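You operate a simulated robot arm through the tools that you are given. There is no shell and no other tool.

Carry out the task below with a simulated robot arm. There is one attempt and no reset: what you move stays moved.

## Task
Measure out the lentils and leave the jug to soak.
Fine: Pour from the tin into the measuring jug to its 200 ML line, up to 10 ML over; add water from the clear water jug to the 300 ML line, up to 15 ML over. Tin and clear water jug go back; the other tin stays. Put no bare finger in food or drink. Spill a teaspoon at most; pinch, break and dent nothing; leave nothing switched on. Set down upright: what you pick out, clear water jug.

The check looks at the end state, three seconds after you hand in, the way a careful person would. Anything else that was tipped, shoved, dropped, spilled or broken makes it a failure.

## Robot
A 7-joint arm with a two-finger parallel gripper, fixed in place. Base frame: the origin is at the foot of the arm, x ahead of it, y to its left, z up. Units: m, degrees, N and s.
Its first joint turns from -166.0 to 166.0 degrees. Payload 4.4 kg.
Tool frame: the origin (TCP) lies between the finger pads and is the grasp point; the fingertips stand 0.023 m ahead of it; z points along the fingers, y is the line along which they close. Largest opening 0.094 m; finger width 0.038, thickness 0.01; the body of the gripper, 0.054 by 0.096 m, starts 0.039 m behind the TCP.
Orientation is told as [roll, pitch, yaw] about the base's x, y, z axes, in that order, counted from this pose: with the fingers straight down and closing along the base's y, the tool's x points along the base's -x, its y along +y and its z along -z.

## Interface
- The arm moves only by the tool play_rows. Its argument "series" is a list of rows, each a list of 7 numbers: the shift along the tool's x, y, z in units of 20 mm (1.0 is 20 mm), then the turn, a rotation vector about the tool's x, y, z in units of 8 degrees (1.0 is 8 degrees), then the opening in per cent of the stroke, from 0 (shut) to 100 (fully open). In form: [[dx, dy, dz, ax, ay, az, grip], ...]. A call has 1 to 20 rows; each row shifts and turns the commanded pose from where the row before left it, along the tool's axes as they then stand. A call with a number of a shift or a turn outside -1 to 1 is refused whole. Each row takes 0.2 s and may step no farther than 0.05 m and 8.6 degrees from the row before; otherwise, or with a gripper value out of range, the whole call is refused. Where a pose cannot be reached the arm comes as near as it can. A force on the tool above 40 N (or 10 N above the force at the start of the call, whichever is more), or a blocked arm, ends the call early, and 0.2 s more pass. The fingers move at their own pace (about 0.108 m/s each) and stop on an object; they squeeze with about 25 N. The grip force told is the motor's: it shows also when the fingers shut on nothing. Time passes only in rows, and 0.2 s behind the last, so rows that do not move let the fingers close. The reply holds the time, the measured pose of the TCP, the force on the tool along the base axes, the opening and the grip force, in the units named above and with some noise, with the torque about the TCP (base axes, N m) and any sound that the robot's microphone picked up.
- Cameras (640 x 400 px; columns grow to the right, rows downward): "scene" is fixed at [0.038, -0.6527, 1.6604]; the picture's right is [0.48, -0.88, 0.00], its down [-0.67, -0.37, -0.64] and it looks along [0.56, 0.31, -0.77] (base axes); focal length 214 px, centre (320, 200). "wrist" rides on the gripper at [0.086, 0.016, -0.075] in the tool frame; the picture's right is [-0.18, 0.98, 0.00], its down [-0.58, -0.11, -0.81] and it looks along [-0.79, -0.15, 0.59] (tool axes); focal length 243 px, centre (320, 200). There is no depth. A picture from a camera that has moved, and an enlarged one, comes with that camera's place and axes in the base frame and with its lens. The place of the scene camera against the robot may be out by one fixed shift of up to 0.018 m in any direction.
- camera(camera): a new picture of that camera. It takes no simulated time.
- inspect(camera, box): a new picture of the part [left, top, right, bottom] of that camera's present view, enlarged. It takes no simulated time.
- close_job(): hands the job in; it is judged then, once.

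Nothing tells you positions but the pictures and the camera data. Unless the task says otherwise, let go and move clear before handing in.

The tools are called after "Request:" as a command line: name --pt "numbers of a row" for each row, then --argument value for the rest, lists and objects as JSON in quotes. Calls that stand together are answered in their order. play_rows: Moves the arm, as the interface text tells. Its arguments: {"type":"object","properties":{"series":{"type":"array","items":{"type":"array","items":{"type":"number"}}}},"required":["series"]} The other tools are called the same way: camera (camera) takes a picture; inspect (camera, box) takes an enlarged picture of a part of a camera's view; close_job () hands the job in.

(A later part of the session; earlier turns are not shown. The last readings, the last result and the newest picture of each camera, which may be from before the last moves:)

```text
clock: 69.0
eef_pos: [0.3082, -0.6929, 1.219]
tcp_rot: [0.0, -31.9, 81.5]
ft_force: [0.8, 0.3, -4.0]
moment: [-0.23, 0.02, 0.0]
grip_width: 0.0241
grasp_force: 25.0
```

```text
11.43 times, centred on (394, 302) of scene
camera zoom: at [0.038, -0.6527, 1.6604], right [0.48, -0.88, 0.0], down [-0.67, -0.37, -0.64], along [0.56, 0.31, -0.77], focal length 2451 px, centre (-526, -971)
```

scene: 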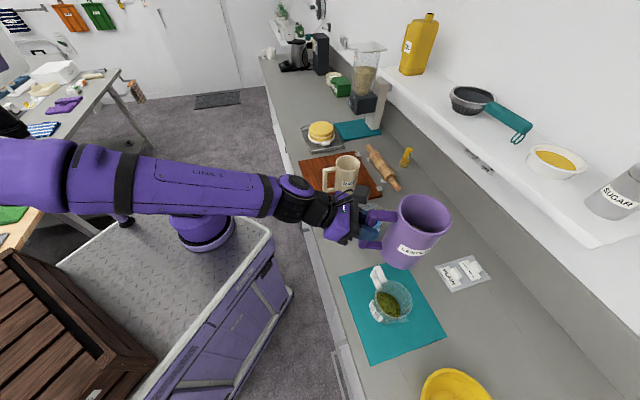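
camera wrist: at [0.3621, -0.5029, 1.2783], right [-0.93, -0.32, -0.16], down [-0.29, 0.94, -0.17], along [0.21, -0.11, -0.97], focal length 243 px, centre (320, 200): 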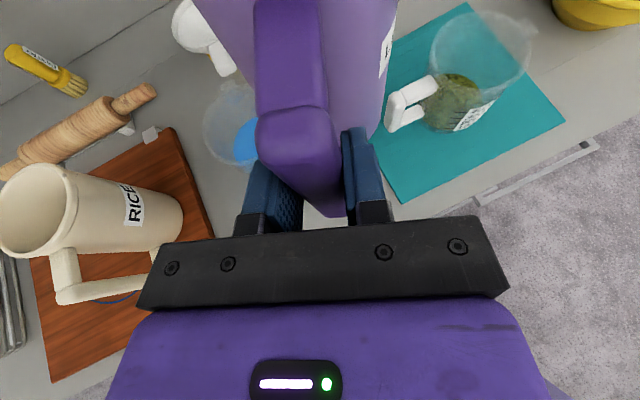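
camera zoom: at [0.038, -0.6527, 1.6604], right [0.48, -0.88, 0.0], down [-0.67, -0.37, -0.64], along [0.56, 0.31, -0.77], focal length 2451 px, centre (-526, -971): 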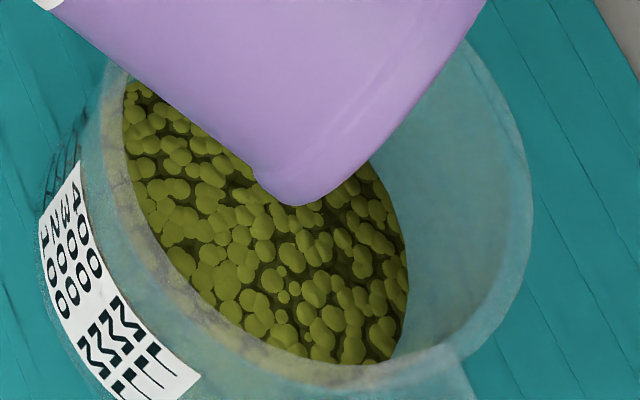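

Each 2° adds a moderate amount. I'll tilt back, withdraw and read the level with the wrist camera before going further.

Request:
play_rows --pt "-0.66 0 0.8 0 1 0 0" --pt "-0.68 0 0.82 0 1 0 0" --pt "-0.68 0 0.82 0 1 0 0" --pt "-0.14 0 -0.99 0 0 0 0" --pt "-0.14 0 -0.99 0 0 0 0" --pt "-0.14 0 -0.99 0 0 0 0" --pt "0 0 0 0 1 0 0" --pt "0 0 0 0 1 0 0" --pt "0 0 0 0 1 0 0" --pt "0 0 0 0 1 0 0" --pt "0 0 0 0 1 0 0" --pt "0 0 0 0 1 0 0" --pt "0 0 0 0 1 0 0" --pt "0 0 0 0 1 0 0" --pt "0 0 0 0 1 0 0" --pt "0 0 0 0 0 0 0"

Request:
camera --camera "wrist"

Request:
inspect --camera "scene" --box '[370, 275, 418, 325]'

```text
clock: 72.4
eef_pos: [0.3183, -0.638, 1.251]
tcp_rot: [0.1, 64.2, 81.5]
ft_force: [-0.5, 0.6, -5.0]
moment: [0.33, -0.03, -0.02]
grip_width: 0.0237
grasp_force: 25.3
```

```text
taken
camera wrist: at [0.3063, -0.6044, 1.3608], right [-0.96, 0.23, -0.17], down [0.25, 0.95, -0.17], along [0.12, -0.21, -0.97], focal length 243 px, centre (320, 200)
```

wrist: 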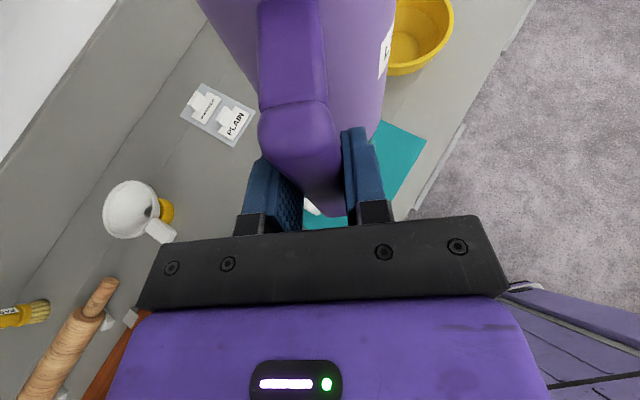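

```text
8.00 times, centred on (394, 300) of scene
camera zoom: at [0.038, -0.6527, 1.6604], right [0.48, -0.88, 0.0], down [-0.67, -0.37, -0.64], along [0.56, 0.31, -0.77], focal length 1716 px, centre (-272, -600)
```

zoom: 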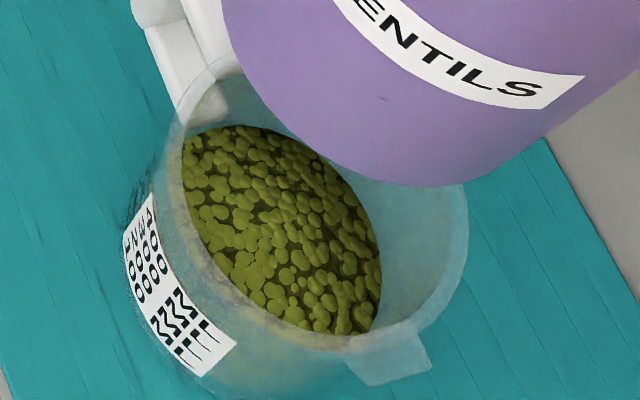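

Request:
play_rows --pt "0 0 0 0.899 0 -0.438 0" --pt "0 0 0 0.899 0 -0.438 0" --pt "0 0 0 0.899 0 -0.438 0" --pt "0 0 0 0.899 0 -0.438 0" --pt "-0.43 -0.88 -0.877 0 0 0 0" --pt "-0.43 -0.88 -0.877 0 0 0 0" --pt "-0.43 -0.88 -0.877 0 0 0 0" --pt "-0.43 -0.88 -0.877 0 0 0 0" --pt "-0.43 -0.88 -0.877 0 0 0 0" --pt "-0.899 0 0.438 0 0 0 0" --pt "-0.899 0 0.438 0 0 0 0" --pt "-0.899 0 0.438 0 0 0 0" --pt "-0.899 0 0.438 0 0 0 0" --pt "0 0 0 0 0 0 0"

Request:
camera --camera "wrist"

```text
clock: 75.4
eef_pos: [0.3807, -0.5253, 1.1528]
tcp_rot: [0.7, 61.4, 105.5]
ft_force: [1.3, 0.7, -4.6]
moment: [0.32, 0.09, -0.02]
grip_width: 0.024
grasp_force: 25.0
out of reach, approached as far as the arm can: row 2, 3, 13
```

```text
taken
camera wrist: at [0.3593, -0.5052, 1.2652], right [-0.97, -0.17, -0.16], down [-0.15, 0.98, -0.12], along [0.17, -0.1, -0.98], focal length 243 px, centre (320, 200)
```

wrist: 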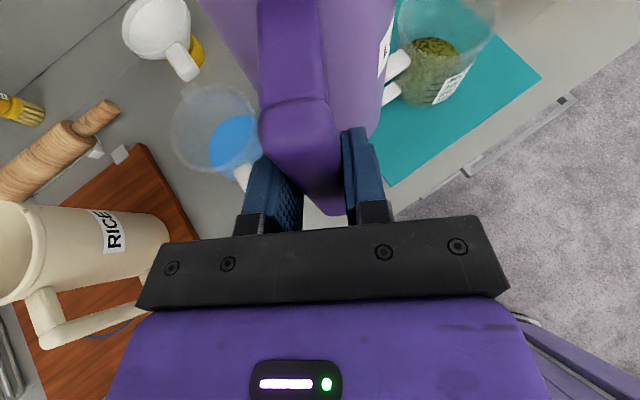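

Request:
inspect --camera "wrist" --box '[385, 0, 495, 115]'

Request:
inspect --camera "wrist" --box '[400, 30, 480, 110]'

Request:
inspect --camera "wrist" --box '[415, 65, 465, 105]'

```text
3.48 times, centred on (440, 58) of wrist
camera zoom: at [0.3593, -0.5052, 1.2652], right [-0.97, -0.17, -0.16], down [-0.15, 0.98, -0.12], along [0.17, -0.1, -0.98], focal length 844 px, centre (-97, 696)
```

zoom: 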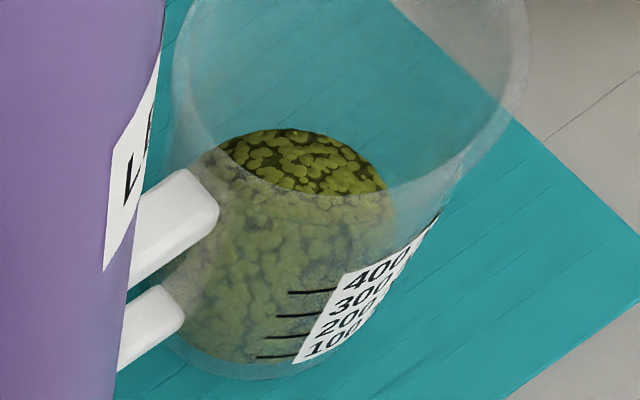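

```text
5.00 times, centred on (440, 70) of wrist
camera zoom: at [0.3593, -0.5052, 1.2652], right [-0.97, -0.17, -0.16], down [-0.15, 0.98, -0.12], along [0.17, -0.1, -0.98], focal length 1213 px, centre (-280, 850)
```

zoom: 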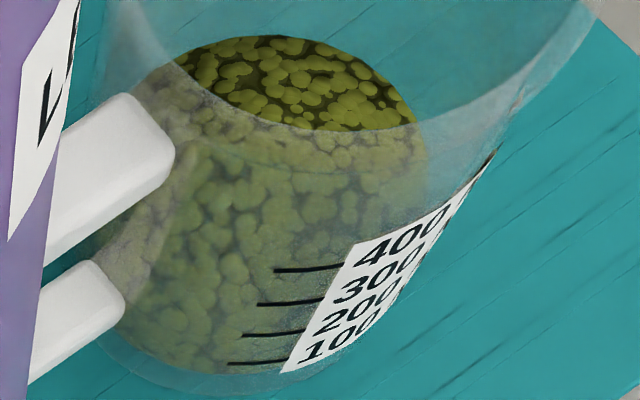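

```text
10.00 times, centred on (440, 85) of wrist
camera zoom: at [0.3593, -0.5052, 1.2652], right [-0.97, -0.17, -0.16], down [-0.15, 0.98, -0.12], along [0.17, -0.1, -0.98], focal length 2426 px, centre (-880, 1350)
```

zoom: 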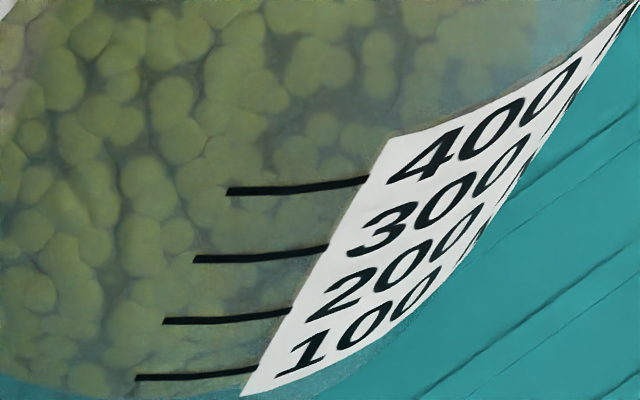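

Request:
inspect --camera "wrist" --box '[415, 40, 471, 75]'

Request:
inspect --camera "wrist" --box '[425, 70, 457, 90]'

```text
11.43 times, centred on (443, 58) of wrist
camera zoom: at [0.3593, -0.5052, 1.2652], right [-0.97, -0.17, -0.16], down [-0.15, 0.98, -0.12], along [0.17, -0.1, -0.98], focal length 2773 px, centre (-1086, 1829)
```

zoom: 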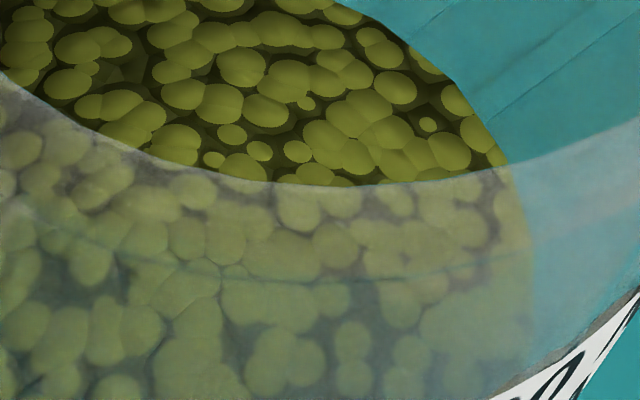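

```text
16.00 times, centred on (441, 80) of wrist
camera zoom: at [0.3593, -0.5052, 1.2652], right [-0.97, -0.17, -0.16], down [-0.15, 0.98, -0.12], along [0.17, -0.1, -0.98], focal length 3882 px, centre (-1616, 2120)
```

zoom: 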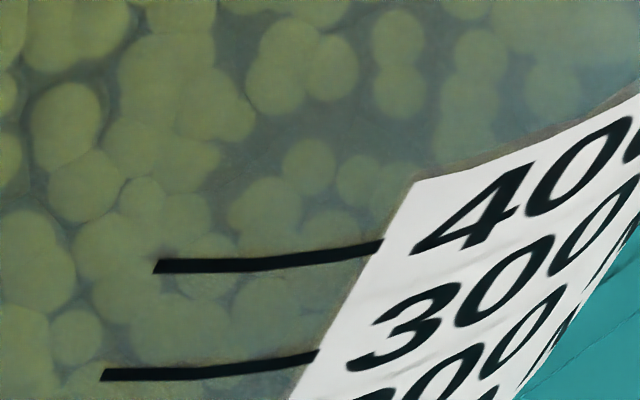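

By wrist-camera geometry there is now roughly 110–125 ML in the jug. I'll return to the pour pose and add more in 2° steps, stopping short of 200, and then make a precise reading.

Request:
play_rows --pt "0.878 0.006 -0.479 0 0 0 0" --pt "0.878 0.006 -0.479 0 0 0 0" --pt "0.878 0.006 -0.479 0 0 0 0" --pt "0.878 0.006 -0.479 0 0 0 0" --pt "0.878 0.006 -0.479 0 0 0 0" --pt "0 0 0 -0.899 0 0.438 0" --pt "0 0 0 -0.899 0 0.438 0" --pt "0 0 0 -0.899 0 0.438 0" --pt "0 0 0 0.019 0.325 0.038 0" --pt "0.441 0.375 0.905 0 0 0 0" --pt "0.441 0.375 0.905 0 0 0 0" --pt "0.441 0.375 0.905 0 0 0 0" --pt "0.441 0.375 0.905 0 0 0 0" --pt "0.441 0.375 0.905 0 0 0 0" --pt "0.441 0.375 0.905 0 0 0 0" --pt "0 0 0 0 0 0 0"

```text
clock: 78.8
eef_pos: [0.3172, -0.6395, 1.2534]
tcp_rot: [2.4, 64.4, 83.1]
ft_force: [0.2, 0.2, -4.2]
moment: [0.32, -0.04, 0.02]
grip_width: 0.0238
grasp_force: 25.1
```

Request:
play_rows --pt "0 0 0 0.057 -0.052 0.117 0" --pt "0 0 0 0 0 0 0"

```text
clock: 79.4
eef_pos: [0.3179, -0.6404, 1.2524]
tcp_rot: [0.0, 64.0, 80.8]
ft_force: [-1.1, 0.7, -4.2]
moment: [0.34, -0.08, 0.03]
grip_width: 0.0241
grasp_force: 25.1
```

Request:
play_rows --pt "0 0 0 0 -1 0 0" --pt "0 0 0 0 -1 0 0" --pt "0 0 0 0 -1 0 0" --pt "0 0 0 0 -1 0 0" --pt "0 0 0 0 -1 0 0" --pt "0 0 0 0 -1 0 0" --pt "0 0 0 0 -1 0 0" --pt "0 0 0 0 -1 0 0" --pt "0 0 0 0 -1 0 0" --pt "0.14 0 0.99 0 0 0 0" --pt "0.14 0 0.99 0 0 0 0" --pt "0.14 0 0.99 0 0 0 0" --pt "0.34 0 -0.41 0 -0.5 0 0" --pt "0.34 0 -0.41 0 -0.5 0 0" --pt "0.34 0 -0.41 0 -0.5 0 0" --pt "0.34 0 -0.41 0 -0.5 0 0" --pt "0.34 0 -0.41 0 -0.5 0 0" --pt "0 0 0 0 0 0 0"

Request:
inspect --camera "scene" --box '[370, 285, 418, 320]'

```text
clock: 83.2
eef_pos: [0.3108, -0.6818, 1.2219]
tcp_rot: [0.0, -27.9, 80.9]
ft_force: [0.0, -0.2, -4.1]
moment: [-0.22, 0.05, 0.0]
grip_width: 0.0239
grasp_force: 25.0
```

```text
11.43 times, centred on (394, 302) of scene
camera zoom: at [0.038, -0.6527, 1.6604], right [0.48, -0.88, 0.0], down [-0.67, -0.37, -0.64], along [0.56, 0.31, -0.77], focal length 2451 px, centre (-526, -971)
```

zoom: 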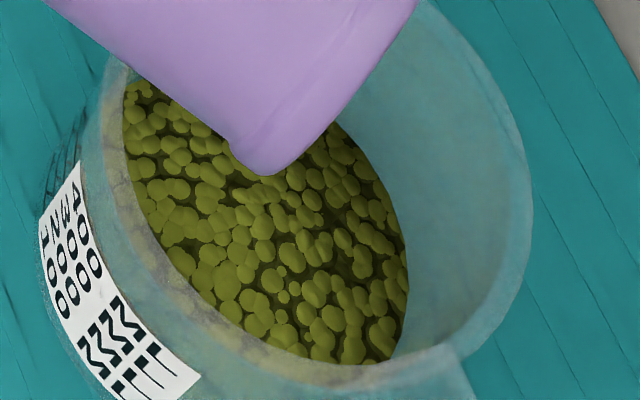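

Request:
play_rows --pt "0.52 0 -0.2 0 -0.25 0 0" --pt "0.17 0 -0.205 0 -0.25 0 0" --pt "0 0 0 0 0 0 0" --pt "0 0 0 0 0 0 0"

Request:
inspect --camera "scene" --box '[370, 285, 418, 320]'

```text
clock: 84.2
eef_pos: [0.3094, -0.6979, 1.2235]
tcp_rot: [0.0, -32.0, 80.9]
ft_force: [0.2, 0.3, -4.5]
moment: [-0.24, 0.07, -0.03]
grip_width: 0.024
grasp_force: 24.8
```

```text
11.43 times, centred on (394, 302) of scene
camera zoom: at [0.038, -0.6527, 1.6604], right [0.48, -0.88, 0.0], down [-0.67, -0.37, -0.64], along [0.56, 0.31, -0.77], focal length 2451 px, centre (-526, -971)
```

zoom: 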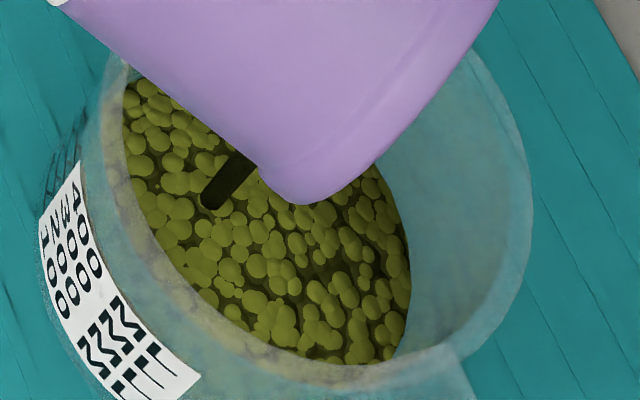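

Request:
play_rows --pt "0 0 0 0 0 0 0" --pt "0 0 0 0 0 0 0" --pt "0 0 0 0 0 0 0" --pt "0 0 0 0 0 0 0" --pt "0 0 0 0 0 0 0"

Request:
inspect --camera "scene" --box '[370, 285, 418, 320]'

```text
clock: 85.4
eef_pos: [0.3093, -0.6974, 1.2217]
tcp_rot: [0.0, -32.0, 80.9]
ft_force: [-0.1, -0.1, -3.7]
moment: [-0.22, 0.03, -0.02]
grip_width: 0.024
grasp_force: 25.9
```

```text
11.43 times, centred on (394, 302) of scene
camera zoom: at [0.038, -0.6527, 1.6604], right [0.48, -0.88, 0.0], down [-0.67, -0.37, -0.64], along [0.56, 0.31, -0.77], focal length 2451 px, centre (-526, -971)
```

zoom: 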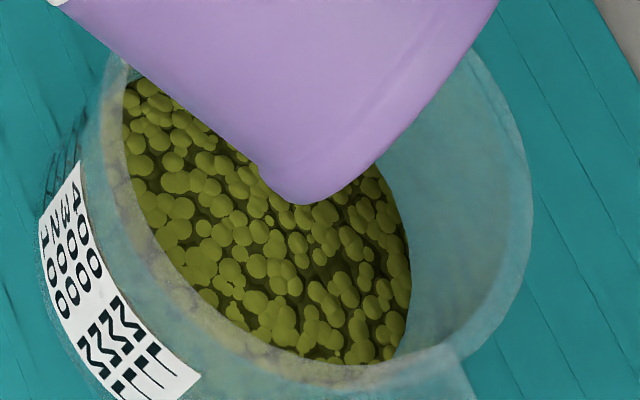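

Request:
play_rows --pt "0.17 0 -0.205 0 -0.25 0 0" --pt "0 0 0 0 0 0 0" --pt "0 0 0 0 0 0 0" --pt "0 0 0 0 0 0 0" --pt "0 0 0 0 0 0 0" --pt "0 0 0 0 0 0 0" --pt "0 0 0 0 0 0 0" --pt "0 0 0 0 0 0 0"

Request:
inspect --camera "scene" --box '[370, 285, 418, 320]'

```text
clock: 87.2
eef_pos: [0.3066, -0.7056, 1.2247]
tcp_rot: [0.0, -34.0, 80.9]
ft_force: [0.0, -0.1, -3.3]
moment: [-0.22, 0.05, -0.02]
grip_width: 0.0236
grasp_force: 25.1
```

```text
11.43 times, centred on (394, 302) of scene
camera zoom: at [0.038, -0.6527, 1.6604], right [0.48, -0.88, 0.0], down [-0.67, -0.37, -0.64], along [0.56, 0.31, -0.77], focal length 2451 px, centre (-526, -971)
```

zoom: 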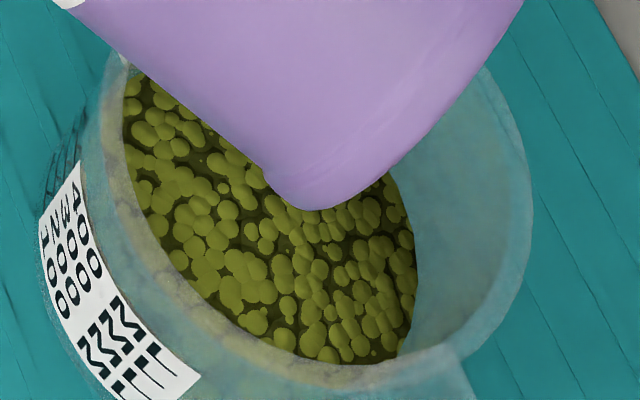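

By the scene view it's about 175 ML now. I'll stop here, set the tin back at its place, and take a precise low-angle reading with a free gripper before topping up.

Request:
play_rows --pt "-0.66 0 0.8 0 1 0 0" --pt "-0.68 0 0.82 0 1 0 0" --pt "-0.68 0 0.82 0 1 0 0" --pt "-0.17 0 -0.985 0 0 0 0" --pt "-0.17 0 -0.985 0 0 0 0" --pt "-0.17 0 -0.985 0 0 0 0" --pt "0 0 0 0 1 0 0" --pt "0 0 0 0 1 0 0" --pt "0 0 0 0 1 0 0" --pt "0 0 0 0 1 0 0" --pt "0 0 0 0 1 0 0" --pt "0 0 0 0 1 0 0" --pt "0 0 0 0 1 0 0" --pt "0 0 0 0 1 0 0" --pt "0 0 0 0 1 0 0" --pt "0 0 0 0 0.25 0 0"

Request:
inspect --camera "scene" --box '[370, 275, 418, 325]'

```text
clock: 90.6
eef_pos: [0.3154, -0.6471, 1.2602]
tcp_rot: [0.0, 64.0, 80.9]
ft_force: [-0.8, 0.2, -4.0]
moment: [0.3, -0.04, 0.0]
grip_width: 0.0242
grasp_force: 25.2
```

```text
8.00 times, centred on (394, 300) of scene
camera zoom: at [0.038, -0.6527, 1.6604], right [0.48, -0.88, 0.0], down [-0.67, -0.37, -0.64], along [0.56, 0.31, -0.77], focal length 1716 px, centre (-272, -600)
```

zoom: 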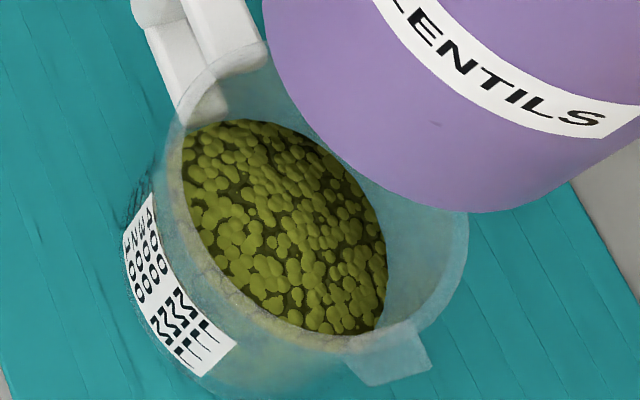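

Request:
play_rows --pt "-0.406 -0.609 -0.831 0 0 0 0" --pt "-0.406 -0.609 -0.831 0 0 0 0" --pt "-0.406 -0.609 -0.831 0 0 0 0" --pt "-0.406 -0.609 -0.831 0 0 0 0" --pt "-0.406 -0.609 -0.831 0 0 0 0" --pt "-0.406 -0.609 -0.831 0 0 0 0" --pt "-0.406 -0.609 -0.831 0 0 0 0" --pt "-0.406 -0.609 -0.831 0 0 0 0" --pt "-0.406 -0.609 -0.831 0 0 0 0" --pt "0 0 0 0.899 0 -0.438 0" --pt "0 0 0 0.899 0 -0.438 0" --pt "0 0 0 0.899 0 -0.438 0" --pt "0 0 0 0.899 0 -0.438 0" --pt "0 0 0 0.899 0 -0.438 0" --pt "0 0 0 0.899 0 -0.438 0" --pt "0 0 0 0 0 0 0"

Request:
camera --camera "scene"

Request:
camera --camera "wrist"

```text
clock: 94.0
eef_pos: [0.4485, -0.4971, 1.2717]
tcp_rot: [1.2, 65.2, 126.3]
ft_force: [-0.4, 0.2, -2.5]
moment: [0.28, 0.2, 0.04]
grip_width: 0.0235
grasp_force: 24.4
out of reach, approached as far as the arm can: row 14
```

```text
taken
```

scene: 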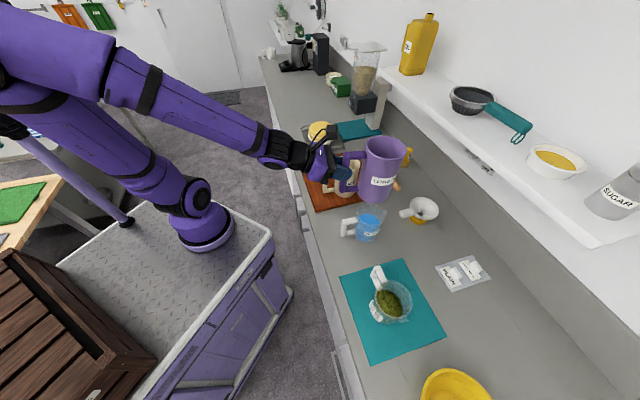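

```text
taken
camera wrist: at [0.4178, -0.4805, 1.3815], right [-0.85, -0.51, -0.16], down [-0.48, 0.86, -0.19], along [0.23, -0.09, -0.97], focal length 243 px, centre (320, 200)
```

wrist: 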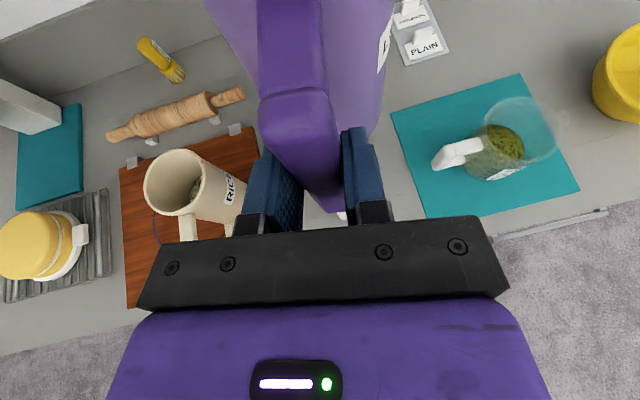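

Request:
inspect --camera "wrist" --box '[200, 0, 456, 220]'

```text
1.82 times, centred on (328, 110) of wrist
camera zoom: at [0.4178, -0.4805, 1.3815], right [-0.85, -0.51, -0.16], down [-0.48, 0.86, -0.19], along [0.23, -0.09, -0.97], focal length 441 px, centre (306, 364)
```

zoom: 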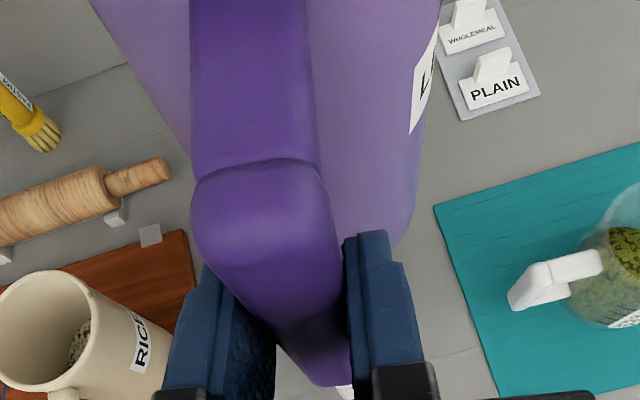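

Request:
inspect --camera "scene" --box '[310, 125, 422, 210]'

```text
4.71 times, centred on (366, 168) of scene
camera zoom: at [0.038, -0.6527, 1.6604], right [0.48, -0.88, 0.0], down [-0.67, -0.37, -0.64], along [0.56, 0.31, -0.77], focal length 1009 px, centre (104, 353)
```

zoom: 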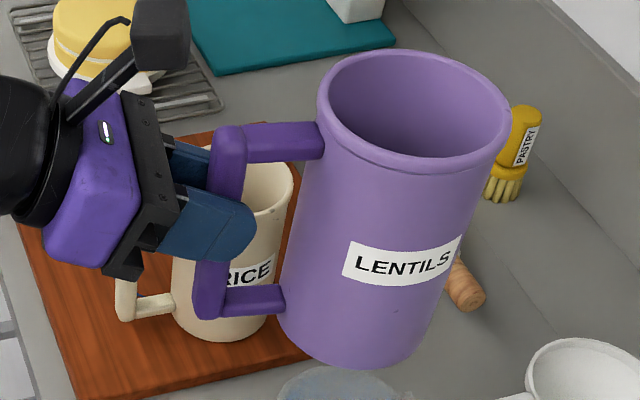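

Request:
play_rows --pt "0 0 0 0.888 0.198 -0.341 0" --pt "0 -1 0 0 0 0 0" --pt "0 -1 0 0 0 0 0" --pt "0 -1 0 0 0 0 0" --pt "0 -1 0 0 0 0 0" --pt "0 -1 0 0 0 0 0" --pt "0 -1 0 0 0 0 0" --pt "0 -1 0 0 0 0 0" --pt "0 -1 0 0 0 0 0" --pt "0 -1 0 0 0 0 0" --pt "0 -1 0 0 0 0 0" --pt "0 -1 0 0 0 0 0" --pt "0 -1 0 0 0 0 0" --pt "0 -1 0 0 0 0 0" --pt "0 -1 0 0 0 0 0" --pt "0 -1 0 0 0 0 0" --pt "0 -1 0 0 0 0 0" --pt "0 -1 0 0 0 0 0" --pt "0 -0.5 0 0 0 0 0"

Request:
camera --camera "wrist"

Request:
inspect --camera "scene" --box '[270, 60, 390, 210]'

```text
clock: 98.0
eef_pos: [0.7058, -0.2593, 1.2707]
tcp_rot: [0.1, 66.7, 133.0]
ft_force: [0.3, 0.2, -2.9]
moment: [0.25, 0.2, -0.01]
grip_width: 0.0236
grasp_force: 25.2
```

```text
taken
camera wrist: at [0.6706, -0.243, 1.3802], right [-0.77, -0.62, -0.17], down [-0.58, 0.78, -0.22], along [0.27, -0.07, -0.96], focal length 243 px, centre (320, 200)
```

wrist: 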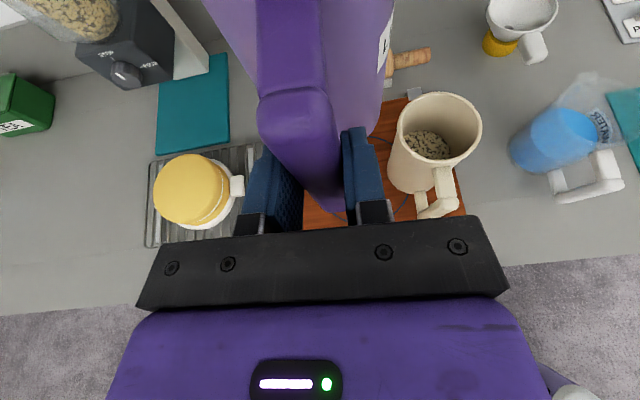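

```text
2.67 times, centred on (330, 135) of scene
camera zoom: at [0.038, -0.6527, 1.6604], right [0.48, -0.88, 0.0], down [-0.67, -0.37, -0.64], along [0.56, 0.31, -0.77], focal length 572 px, centre (293, 373)
```

zoom: 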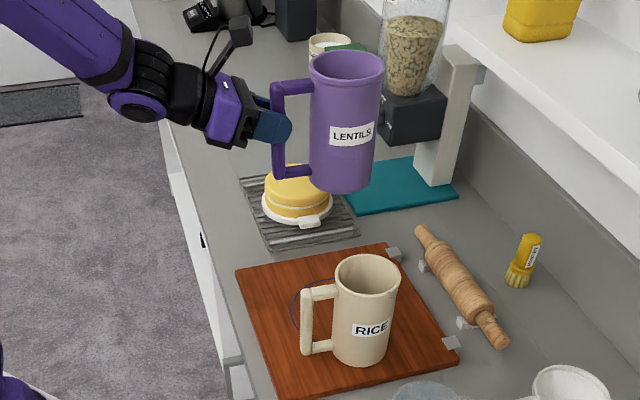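

Request:
play_rows --pt "0.128 -1 0.297 0 0 0 0" --pt "0.128 -1 0.297 0 0 0 0" --pt "0.128 -1 0.297 0 0 0 0" --pt "0 -0.4 0 0 0 0 0" --pt "-0.918 0 0.395 0 0 0 0" --pt "-0.918 0 0.395 0 0 0 0" --pt "-0.918 0 0.395 0 0 0 0" --pt "-0.918 0 0.395 0 0 0 0" --pt "-0.918 0 0.395 0 0 0 0" --pt "-0.918 0 0.395 0 0 0 0" --pt "-0.918 0 0.395 0 0 0 0" --pt "-0.918 0 0.395 0 0 0 0" --pt "-0.918 0 0.395 0 0 0 0" --pt "-0.918 0 0.395 0 0 0 0" --pt "0 0 0 0 0 0 0"

Request:
camera --camera "wrist"

Request:
inspect --camera "scene" --box '[270, 110, 390, 210]'

```text
clock: 101.2
eef_pos: [0.7697, -0.2267, 1.0705]
tcp_rot: [0.1, 66.8, 133.0]
ft_force: [0.1, 0.2, -2.6]
moment: [0.2, 0.23, -0.02]
grip_width: 0.0237
grasp_force: 25.1
```

```text
taken
camera wrist: at [0.7334, -0.212, 1.18], right [-0.77, -0.62, -0.17], down [-0.58, 0.78, -0.22], along [0.27, -0.07, -0.96], focal length 243 px, centre (320, 200)
```

wrist: 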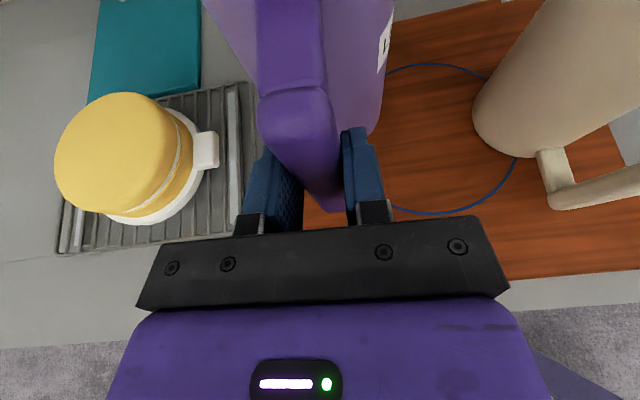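

```text
4.00 times, centred on (330, 160) of scene
camera zoom: at [0.038, -0.6527, 1.6604], right [0.48, -0.88, 0.0], down [-0.67, -0.37, -0.64], along [0.56, 0.31, -0.77], focal length 858 px, centre (280, 360)
```

zoom: 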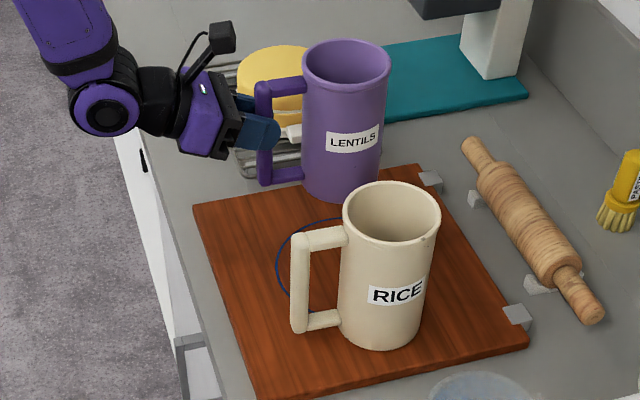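

Request:
play_rows --pt "-0.918 0 0.395 0 0 0 0" --pt "-0.918 0 0.395 0 0 0 0" --pt "-0.275 0 0.119 0 0 0 0" --pt "0 0 0 0 0 0 0"

Request:
play_rows --pt "-0.0918 0 0.0395 0 0 0 0" --pt "-0.0918 0 0.0395 0 0 0 0" --pt "0 0 0 0 0 0 0"

Request:
play_rows --pt "-0.0918 0 0.0395 0 0 0 0" --pt "0 0 0 0 0 0 0"

```text
clock: 102.2
eef_pos: [0.7697, -0.2258, 1.0234]
tcp_rot: [0.1, 66.8, 133.1]
ft_force: [0.1, -0.1, -4.1]
moment: [0.22, 0.24, -0.05]
grip_width: 0.024
grasp_force: 25.1
```

```text
clock: 103.0
eef_pos: [0.7682, -0.2273, 1.0202]
tcp_rot: [0.2, 66.7, 133.1]
ft_force: [0.4, 0.1, -4.4]
moment: [0.23, 0.2, 0.0]
grip_width: 0.0238
grasp_force: 25.3
```

```text
clock: 103.6
eef_pos: [0.7687, -0.2262, 1.018]
tcp_rot: [0.1, 66.9, 133.0]
ft_force: [-0.7, 0.8, 0.6]
moment: [0.15, 0.07, 0.01]
grip_width: 0.0237
grasp_force: 25.0
```

Request:
inspect --camera "scene" --box '[290, 120, 380, 190]'

```text
5.71 times, centred on (335, 155) of scene
camera zoom: at [0.038, -0.6527, 1.6604], right [0.48, -0.88, 0.0], down [-0.67, -0.37, -0.64], along [0.56, 0.31, -0.77], focal length 1226 px, centre (234, 457)
```

zoom: 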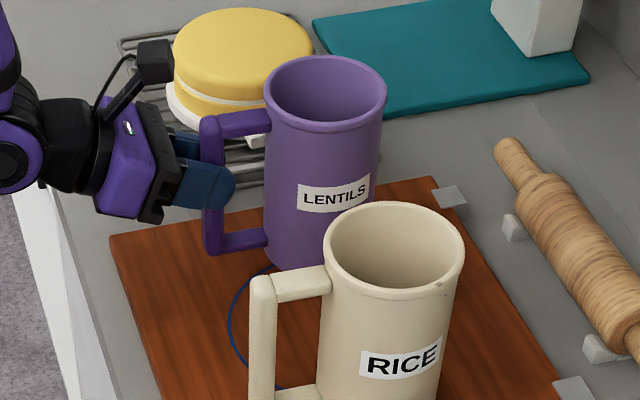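

The tin is in contact with the board and upright. I'll settle it, open the fingers and back straight out.

Request:
play_rows --pt "-0.04 0 0.018 0 0 0 0" --pt "0 0 0 0 0 0 20" --pt "0 0 0 0 0 0 40" --pt "0 0 0 0 0 0 70" --pt "0 0 0 0 0 0 100" --pt "0 0 0 0 0 0 100"

Request:
camera --camera "wrist"

Request:
inspect --camera "scene" --box '[290, 120, 380, 190]'

```text
clock: 105.0
eef_pos: [0.7689, -0.2274, 1.0169]
tcp_rot: [0.2, 66.7, 133.1]
ft_force: [-0.4, -0.9, 0.0]
moment: [-0.01, 0.02, -0.02]
grip_width: 0.0941
grasp_force: 0.1
```

```text
taken
camera wrist: at [0.7339, -0.2118, 1.1269], right [-0.77, -0.62, -0.17], down [-0.58, 0.78, -0.22], along [0.26, -0.07, -0.96], focal length 243 px, centre (320, 200)
```

wrist: 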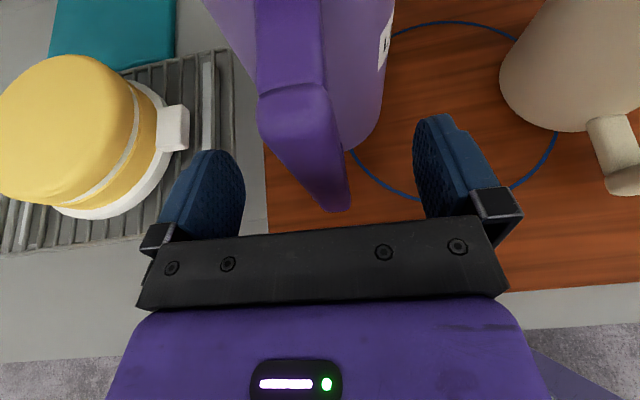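

```text
5.71 times, centred on (335, 155) of scene
camera zoom: at [0.038, -0.6527, 1.6604], right [0.48, -0.88, 0.0], down [-0.67, -0.37, -0.64], along [0.56, 0.31, -0.77], focal length 1226 px, centre (234, 457)
```

zoom: 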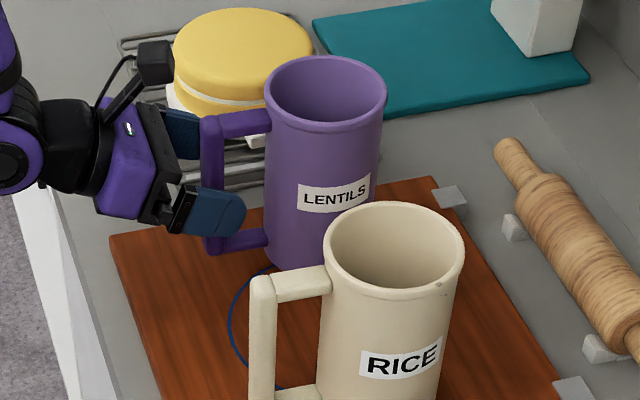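

The tin stands within a few millimetres of its original spot. I'll back out, rise, and reconfigure the wrist so the camera can look at the jug's scale from low and in front.

Request:
play_rows --pt "0 0 -1 0 0 0 100" --pt "0 0 -1 0 0 0 100" --pt "0 0 -1 0 0 0 100" --pt "0 0 -1 0 0 0 100" --pt "0 0 -1 0 0 0 100" --pt "0 0 -1 0 0 0 100" --pt "0.918 0 -0.395 0 0 0 100" --pt "0.918 0 -0.395 0 0 0 100" --pt "0.918 0 -0.395 0 0 0 100" --pt "0.918 0 -0.395 0 0 0 100" --pt "0.918 0 -0.395 0 0 0 100" --pt "0.918 0 -0.395 0 0 0 100" --pt "0.918 0 -0.395 0 0 0 100" --pt "0.918 0 -0.395 0 0 0 100" --pt "0.918 0 -0.395 0 0 0 100" --pt "0.918 0 -0.395 0 0 0 100"

Request:
camera --camera "wrist"

```text
clock: 108.4
eef_pos: [0.695, -0.1476, 1.2644]
tcp_rot: [0.1, 66.8, 133.2]
ft_force: [-0.8, 0.7, 0.5]
moment: [-0.02, -0.02, -0.01]
grip_width: 0.0943
grasp_force: 0.0
```

```text
taken
camera wrist: at [0.6594, -0.1316, 1.374], right [-0.77, -0.62, -0.17], down [-0.58, 0.78, -0.22], along [0.26, -0.07, -0.96], focal length 243 px, centre (320, 200)
```

wrist: 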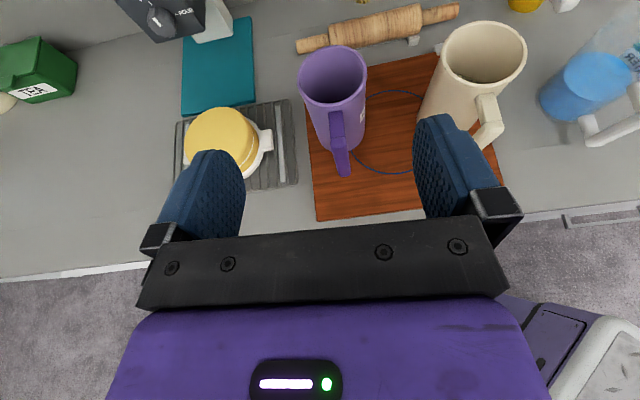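

Request:
play_rows --pt "0 0 0 0 -1 0 100" --pt "0 0 0 0 -1 0 100" --pt "0 0 0 0 -1 0 100" --pt "0 0 0 0 -1 0 100" --pt "0 0 0 0 -1 0 100" --pt "0 0 0 0 -1 0 100" --pt "0 0 0 0 -1 0 100" --pt "0 0 0 0 -1 0 100" --pt "0 0 0 0 -0.35 0 100" --pt "0 0 0 0 0 1 100" --pt "0 0 0 0 0 1 100" --pt "0 0 0 0 0 1 100" --pt "0 0 0 0 0 1 100" --pt "0 0 0 0 0 1 100" --pt "0 0 0 0 0 1 100" --pt "0 0 0 0 0 1 100" --pt "0 0 0 0 0 1 100" --pt "0 0 0 0 0 1 100" --pt "0 0 0 0 0 1 100" --pt "0 0 0 0 0 1 100"

Request:
play_rows --pt "0 0 0 0 0 1 100" --pt "0 0 0 0 0 1 100" --pt "0 0 0 0 0 1 100" --pt "0 0 0 0 0 1 100" --pt "0 0 0 0 0 1 100" --pt "0 0 0 0 0 1 100" --pt "0 0 0 0 0 1 100" --pt "0 0 0 0 0 1 100"

```text
clock: 112.6
eef_pos: [0.6927, -0.1472, 1.2645]
tcp_rot: [0.1, 0.1, 44.8]
ft_force: [-0.6, -0.1, -0.3]
moment: [-0.01, 0.01, 0.01]
grip_width: 0.0942
grasp_force: 0.0
```

```text
clock: 114.4
eef_pos: [0.6936, -0.1451, 1.2663]
tcp_rot: [0.0, 0.1, -19.2]
ft_force: [-1.0, -0.1, -0.3]
moment: [0.0, 0.01, -0.01]
grip_width: 0.0939
grasp_force: 0.0
```

Request:
play_rows --pt "0.516 -0.974 0 0 0 0 100" --pt "0.516 -0.974 0 0 0 0 100" --pt "0.516 -0.974 0 0 0 0 100" --pt "0.516 -0.974 0 0 0 0 100" --pt "0.516 -0.974 0 0 0 0 100" --pt "0.516 -0.974 0 0 0 0 100" --pt "0.516 -0.974 0 0 0 0 100" --pt "0.516 -0.974 0 0 0 0 100" --pt "0.516 -0.974 0 0 0 0 100" --pt "0.516 -0.974 0 0 0 0 100" --pt "0.516 -0.974 0 0 0 0 100" --pt "0.516 -0.974 0 0 0 0 100" --pt "0.516 -0.974 0 0 0 0 100" --pt "0.516 -0.974 0 0 0 0 100" --pt "0.516 -0.974 0 0 0 0 100" --pt "0.516 -0.974 0 0 0 0 100" --pt "0.516 -0.974 0 0 0 0 100" --pt "0.516 -0.974 0 0 0 0 100" --pt "0.516 -0.974 0 0 0 0 100" --pt "0.516 -0.974 0 0 0 0 100"

Request:
play_rows --pt "0 0 0 0 0 1 100" --pt "0 0 0 0 0 1 100" --pt "0 0 0 0 0 1 100" --pt "0 0 0 0 0 1 100" --pt "0 0 0 0 0 1 100" --pt "0 0 0 0 0 1 100" --pt "0 0 0 0 0 1 100" --pt "0 0 0 0 0 1 100"

Request:
camera --camera "wrist"

Request:
camera --camera "scene"

```text
clock: 118.6
eef_pos: [0.3732, -0.4478, 1.2661]
tcp_rot: [-0.1, 0.2, -19.0]
ft_force: [0.1, 1.6, -0.2]
moment: [0.01, -0.01, -0.01]
grip_width: 0.0939
grasp_force: 0.1
```

```text
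clock: 120.4
eef_pos: [0.3713, -0.4472, 1.2655]
tcp_rot: [-0.1, 0.0, -83.2]
ft_force: [-0.2, 0.2, 0.6]
moment: [-0.01, 0.04, 0.01]
grip_width: 0.094
grasp_force: 0.1
```

```text
taken
camera wrist: at [0.3777, -0.3582, 1.3406], right [1.0, -0.07, 0.0], down [-0.04, -0.59, 0.81], along [-0.05, -0.8, -0.59], focal length 243 px, centre (320, 200)
```

wrist: 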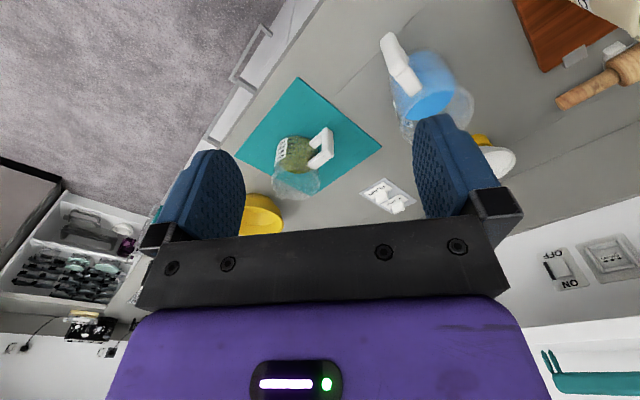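

```text
taken
```

scene: 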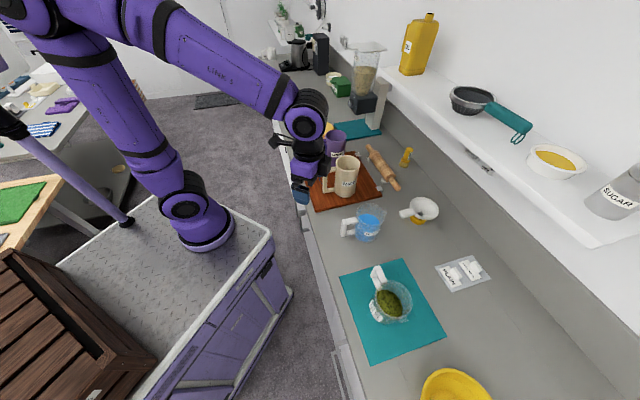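

The jug shows clearly between the open fingers (the image is upside down in this pose). I'll go lower and tilt for a near-level look at the scale.

Request:
play_rows --pt "0 0 0 0 -1 0 100" --pt "0 0 0 0 -1 0 100" --pt "0 0 0 0 -0.5 0 100" --pt "0.095 -0.305 0.958 0 0 0 100" --pt "0.095 -0.305 0.958 0 0 0 100" --pt "0.095 -0.305 0.958 0 0 0 100" --pt "0.095 -0.305 0.958 0 0 0 100" --pt "0.095 -0.305 0.958 0 0 0 100" --pt "0.095 -0.305 0.958 0 0 0 100" --pt "0.095 -0.305 0.958 0 0 0 100" --pt "0.095 -0.305 0.958 0 0 0 100" --pt "0.095 -0.305 0.958 0 0 0 100"

Request:
camera --camera "wrist"

Request:
camera --camera "scene"

```text
clock: 123.0
eef_pos: [0.3225, -0.4966, 1.0978]
tcp_rot: [-0.1, -20.0, -83.0]
ft_force: [-0.3, -0.1, 1.0]
moment: [-0.02, 0.0, 0.03]
grip_width: 0.0942
grasp_force: 0.0
```

```text
taken
camera wrist: at [0.3253, -0.3879, 1.1385], right [1.0, -0.05, 0.06], down [-0.07, -0.28, 0.96], along [-0.03, -0.96, -0.28], focal length 243 px, centre (320, 200)
```

wrist: 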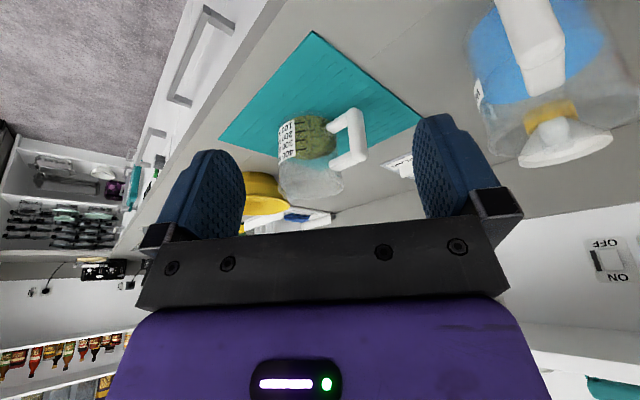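

```text
taken
```

scene: 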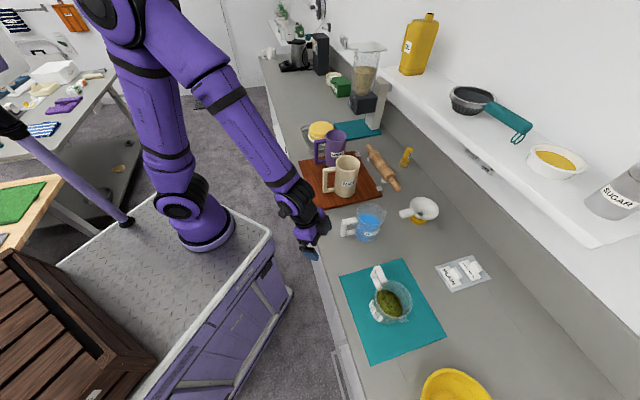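

Request:
inspect --camera "wrist" --box '[270, 105, 370, 205]'

Request:
inspect --camera "wrist" --box '[278, 112, 342, 172]'

```text
4.00 times, centred on (320, 155) of wrist
camera zoom: at [0.3253, -0.3879, 1.1385], right [1.0, -0.05, 0.06], down [-0.07, -0.28, 0.96], along [-0.03, -0.96, -0.28], focal length 970 px, centre (320, 380)
```

zoom: 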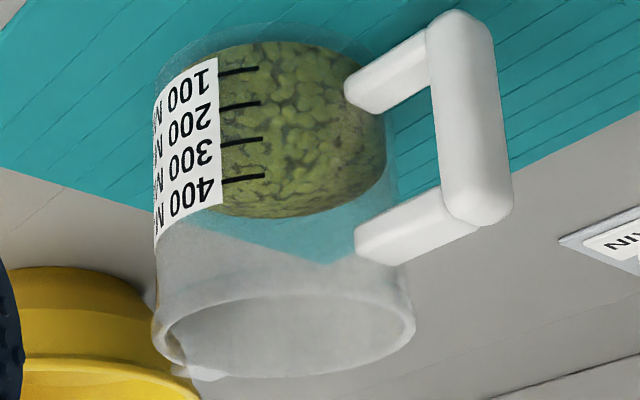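

```text
6.67 times, centred on (310, 142) of wrist
camera zoom: at [0.3253, -0.3879, 1.1385], right [1.0, -0.05, 0.06], down [-0.07, -0.28, 0.96], along [-0.03, -0.96, -0.28], focal length 1618 px, centre (387, 587)
```

zoom: 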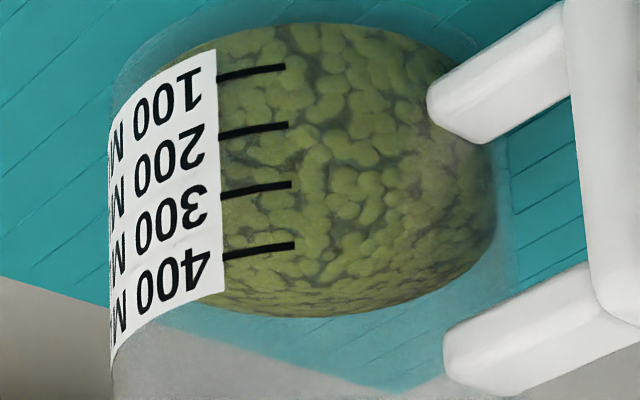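

Request:
play_rows --pt "0 0 0 0 -1 0 100" --pt "0 0 0 0 -1 0 100" --pt "0 0 0 0 -0.5 0 100" --pt "0.643 0 0.766 0 0 0 100" --pt "0.643 0 0.766 0 0 0 100" --pt "0.643 0 0.766 0 0 0 100" --pt "0.643 0 0.766 0 0 0 100" --pt "0.579 0 0.689 0 0 0 100" --pt "0 0 0 0 0 0 100"

Request:
camera --camera "wrist"

Request:
camera --camera "scene"

```text
clock: 125.0
eef_pos: [0.3247, -0.5081, 0.9996]
tcp_rot: [0.0, -40.0, -82.9]
ft_force: [0.3, 0.4, 0.3]
moment: [-0.03, 0.02, -0.03]
grip_width: 0.0939
grasp_force: 0.0
out of reach, approached as far as the arm can: row 4, 5, 7
```

```text
taken
camera wrist: at [0.3274, -0.3927, 1.0019], right [0.99, -0.02, 0.12], down [-0.12, 0.06, 0.99], along [-0.03, -1.0, 0.06], focal length 243 px, centre (320, 200)
```

wrist: 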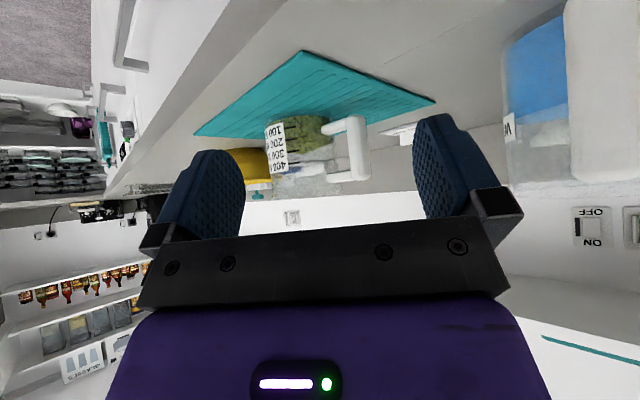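

```text
taken
```

scene: 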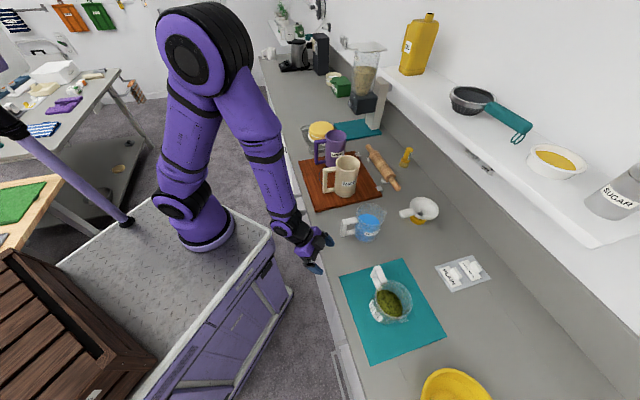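

Now I have a low-angle view of the jug, so I'll zoom in on the scale.

Request:
inspect --camera "wrist" --box '[255, 105, 345, 185]'

Request:
inspect --camera "wrist" --box '[268, 112, 316, 160]'

Request:
inspect --camera "wrist" --box '[280, 130, 312, 160]'

```text
5.00 times, centred on (300, 145) of wrist
camera zoom: at [0.3274, -0.3927, 1.0019], right [0.99, -0.02, 0.12], down [-0.12, 0.06, 0.99], along [-0.03, -1.0, 0.06], focal length 1213 px, centre (420, 475)
```

zoom: 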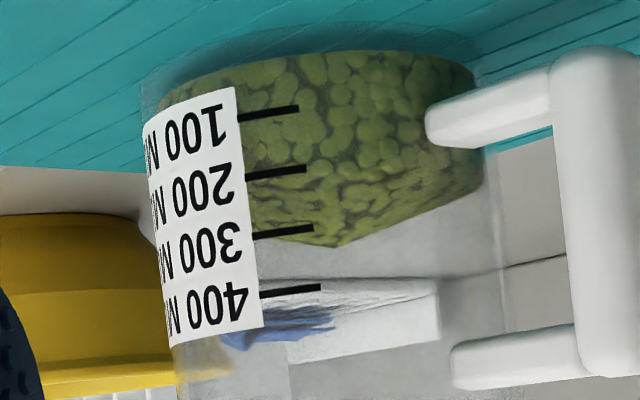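

```text
8.33 times, centred on (292, 136) of wrist
camera zoom: at [0.3274, -0.3927, 1.0019], right [0.99, -0.02, 0.12], down [-0.12, 0.06, 0.99], along [-0.03, -1.0, 0.06], focal length 2022 px, centre (553, 733)
```

zoom: 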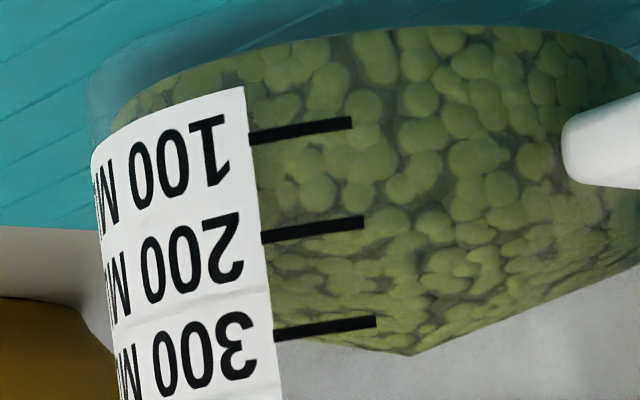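

```text
13.33 times, centred on (296, 145) of wrist
camera zoom: at [0.3274, -0.3927, 1.0019], right [0.99, -0.02, 0.12], down [-0.12, 0.06, 0.99], along [-0.03, -1.0, 0.06], focal length 3235 px, centre (640, 933)
```

zoom: 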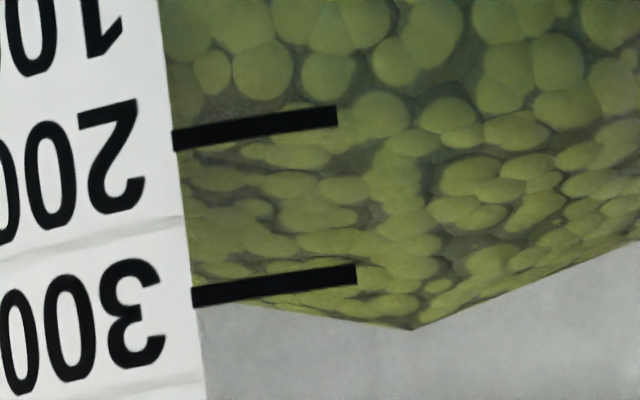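

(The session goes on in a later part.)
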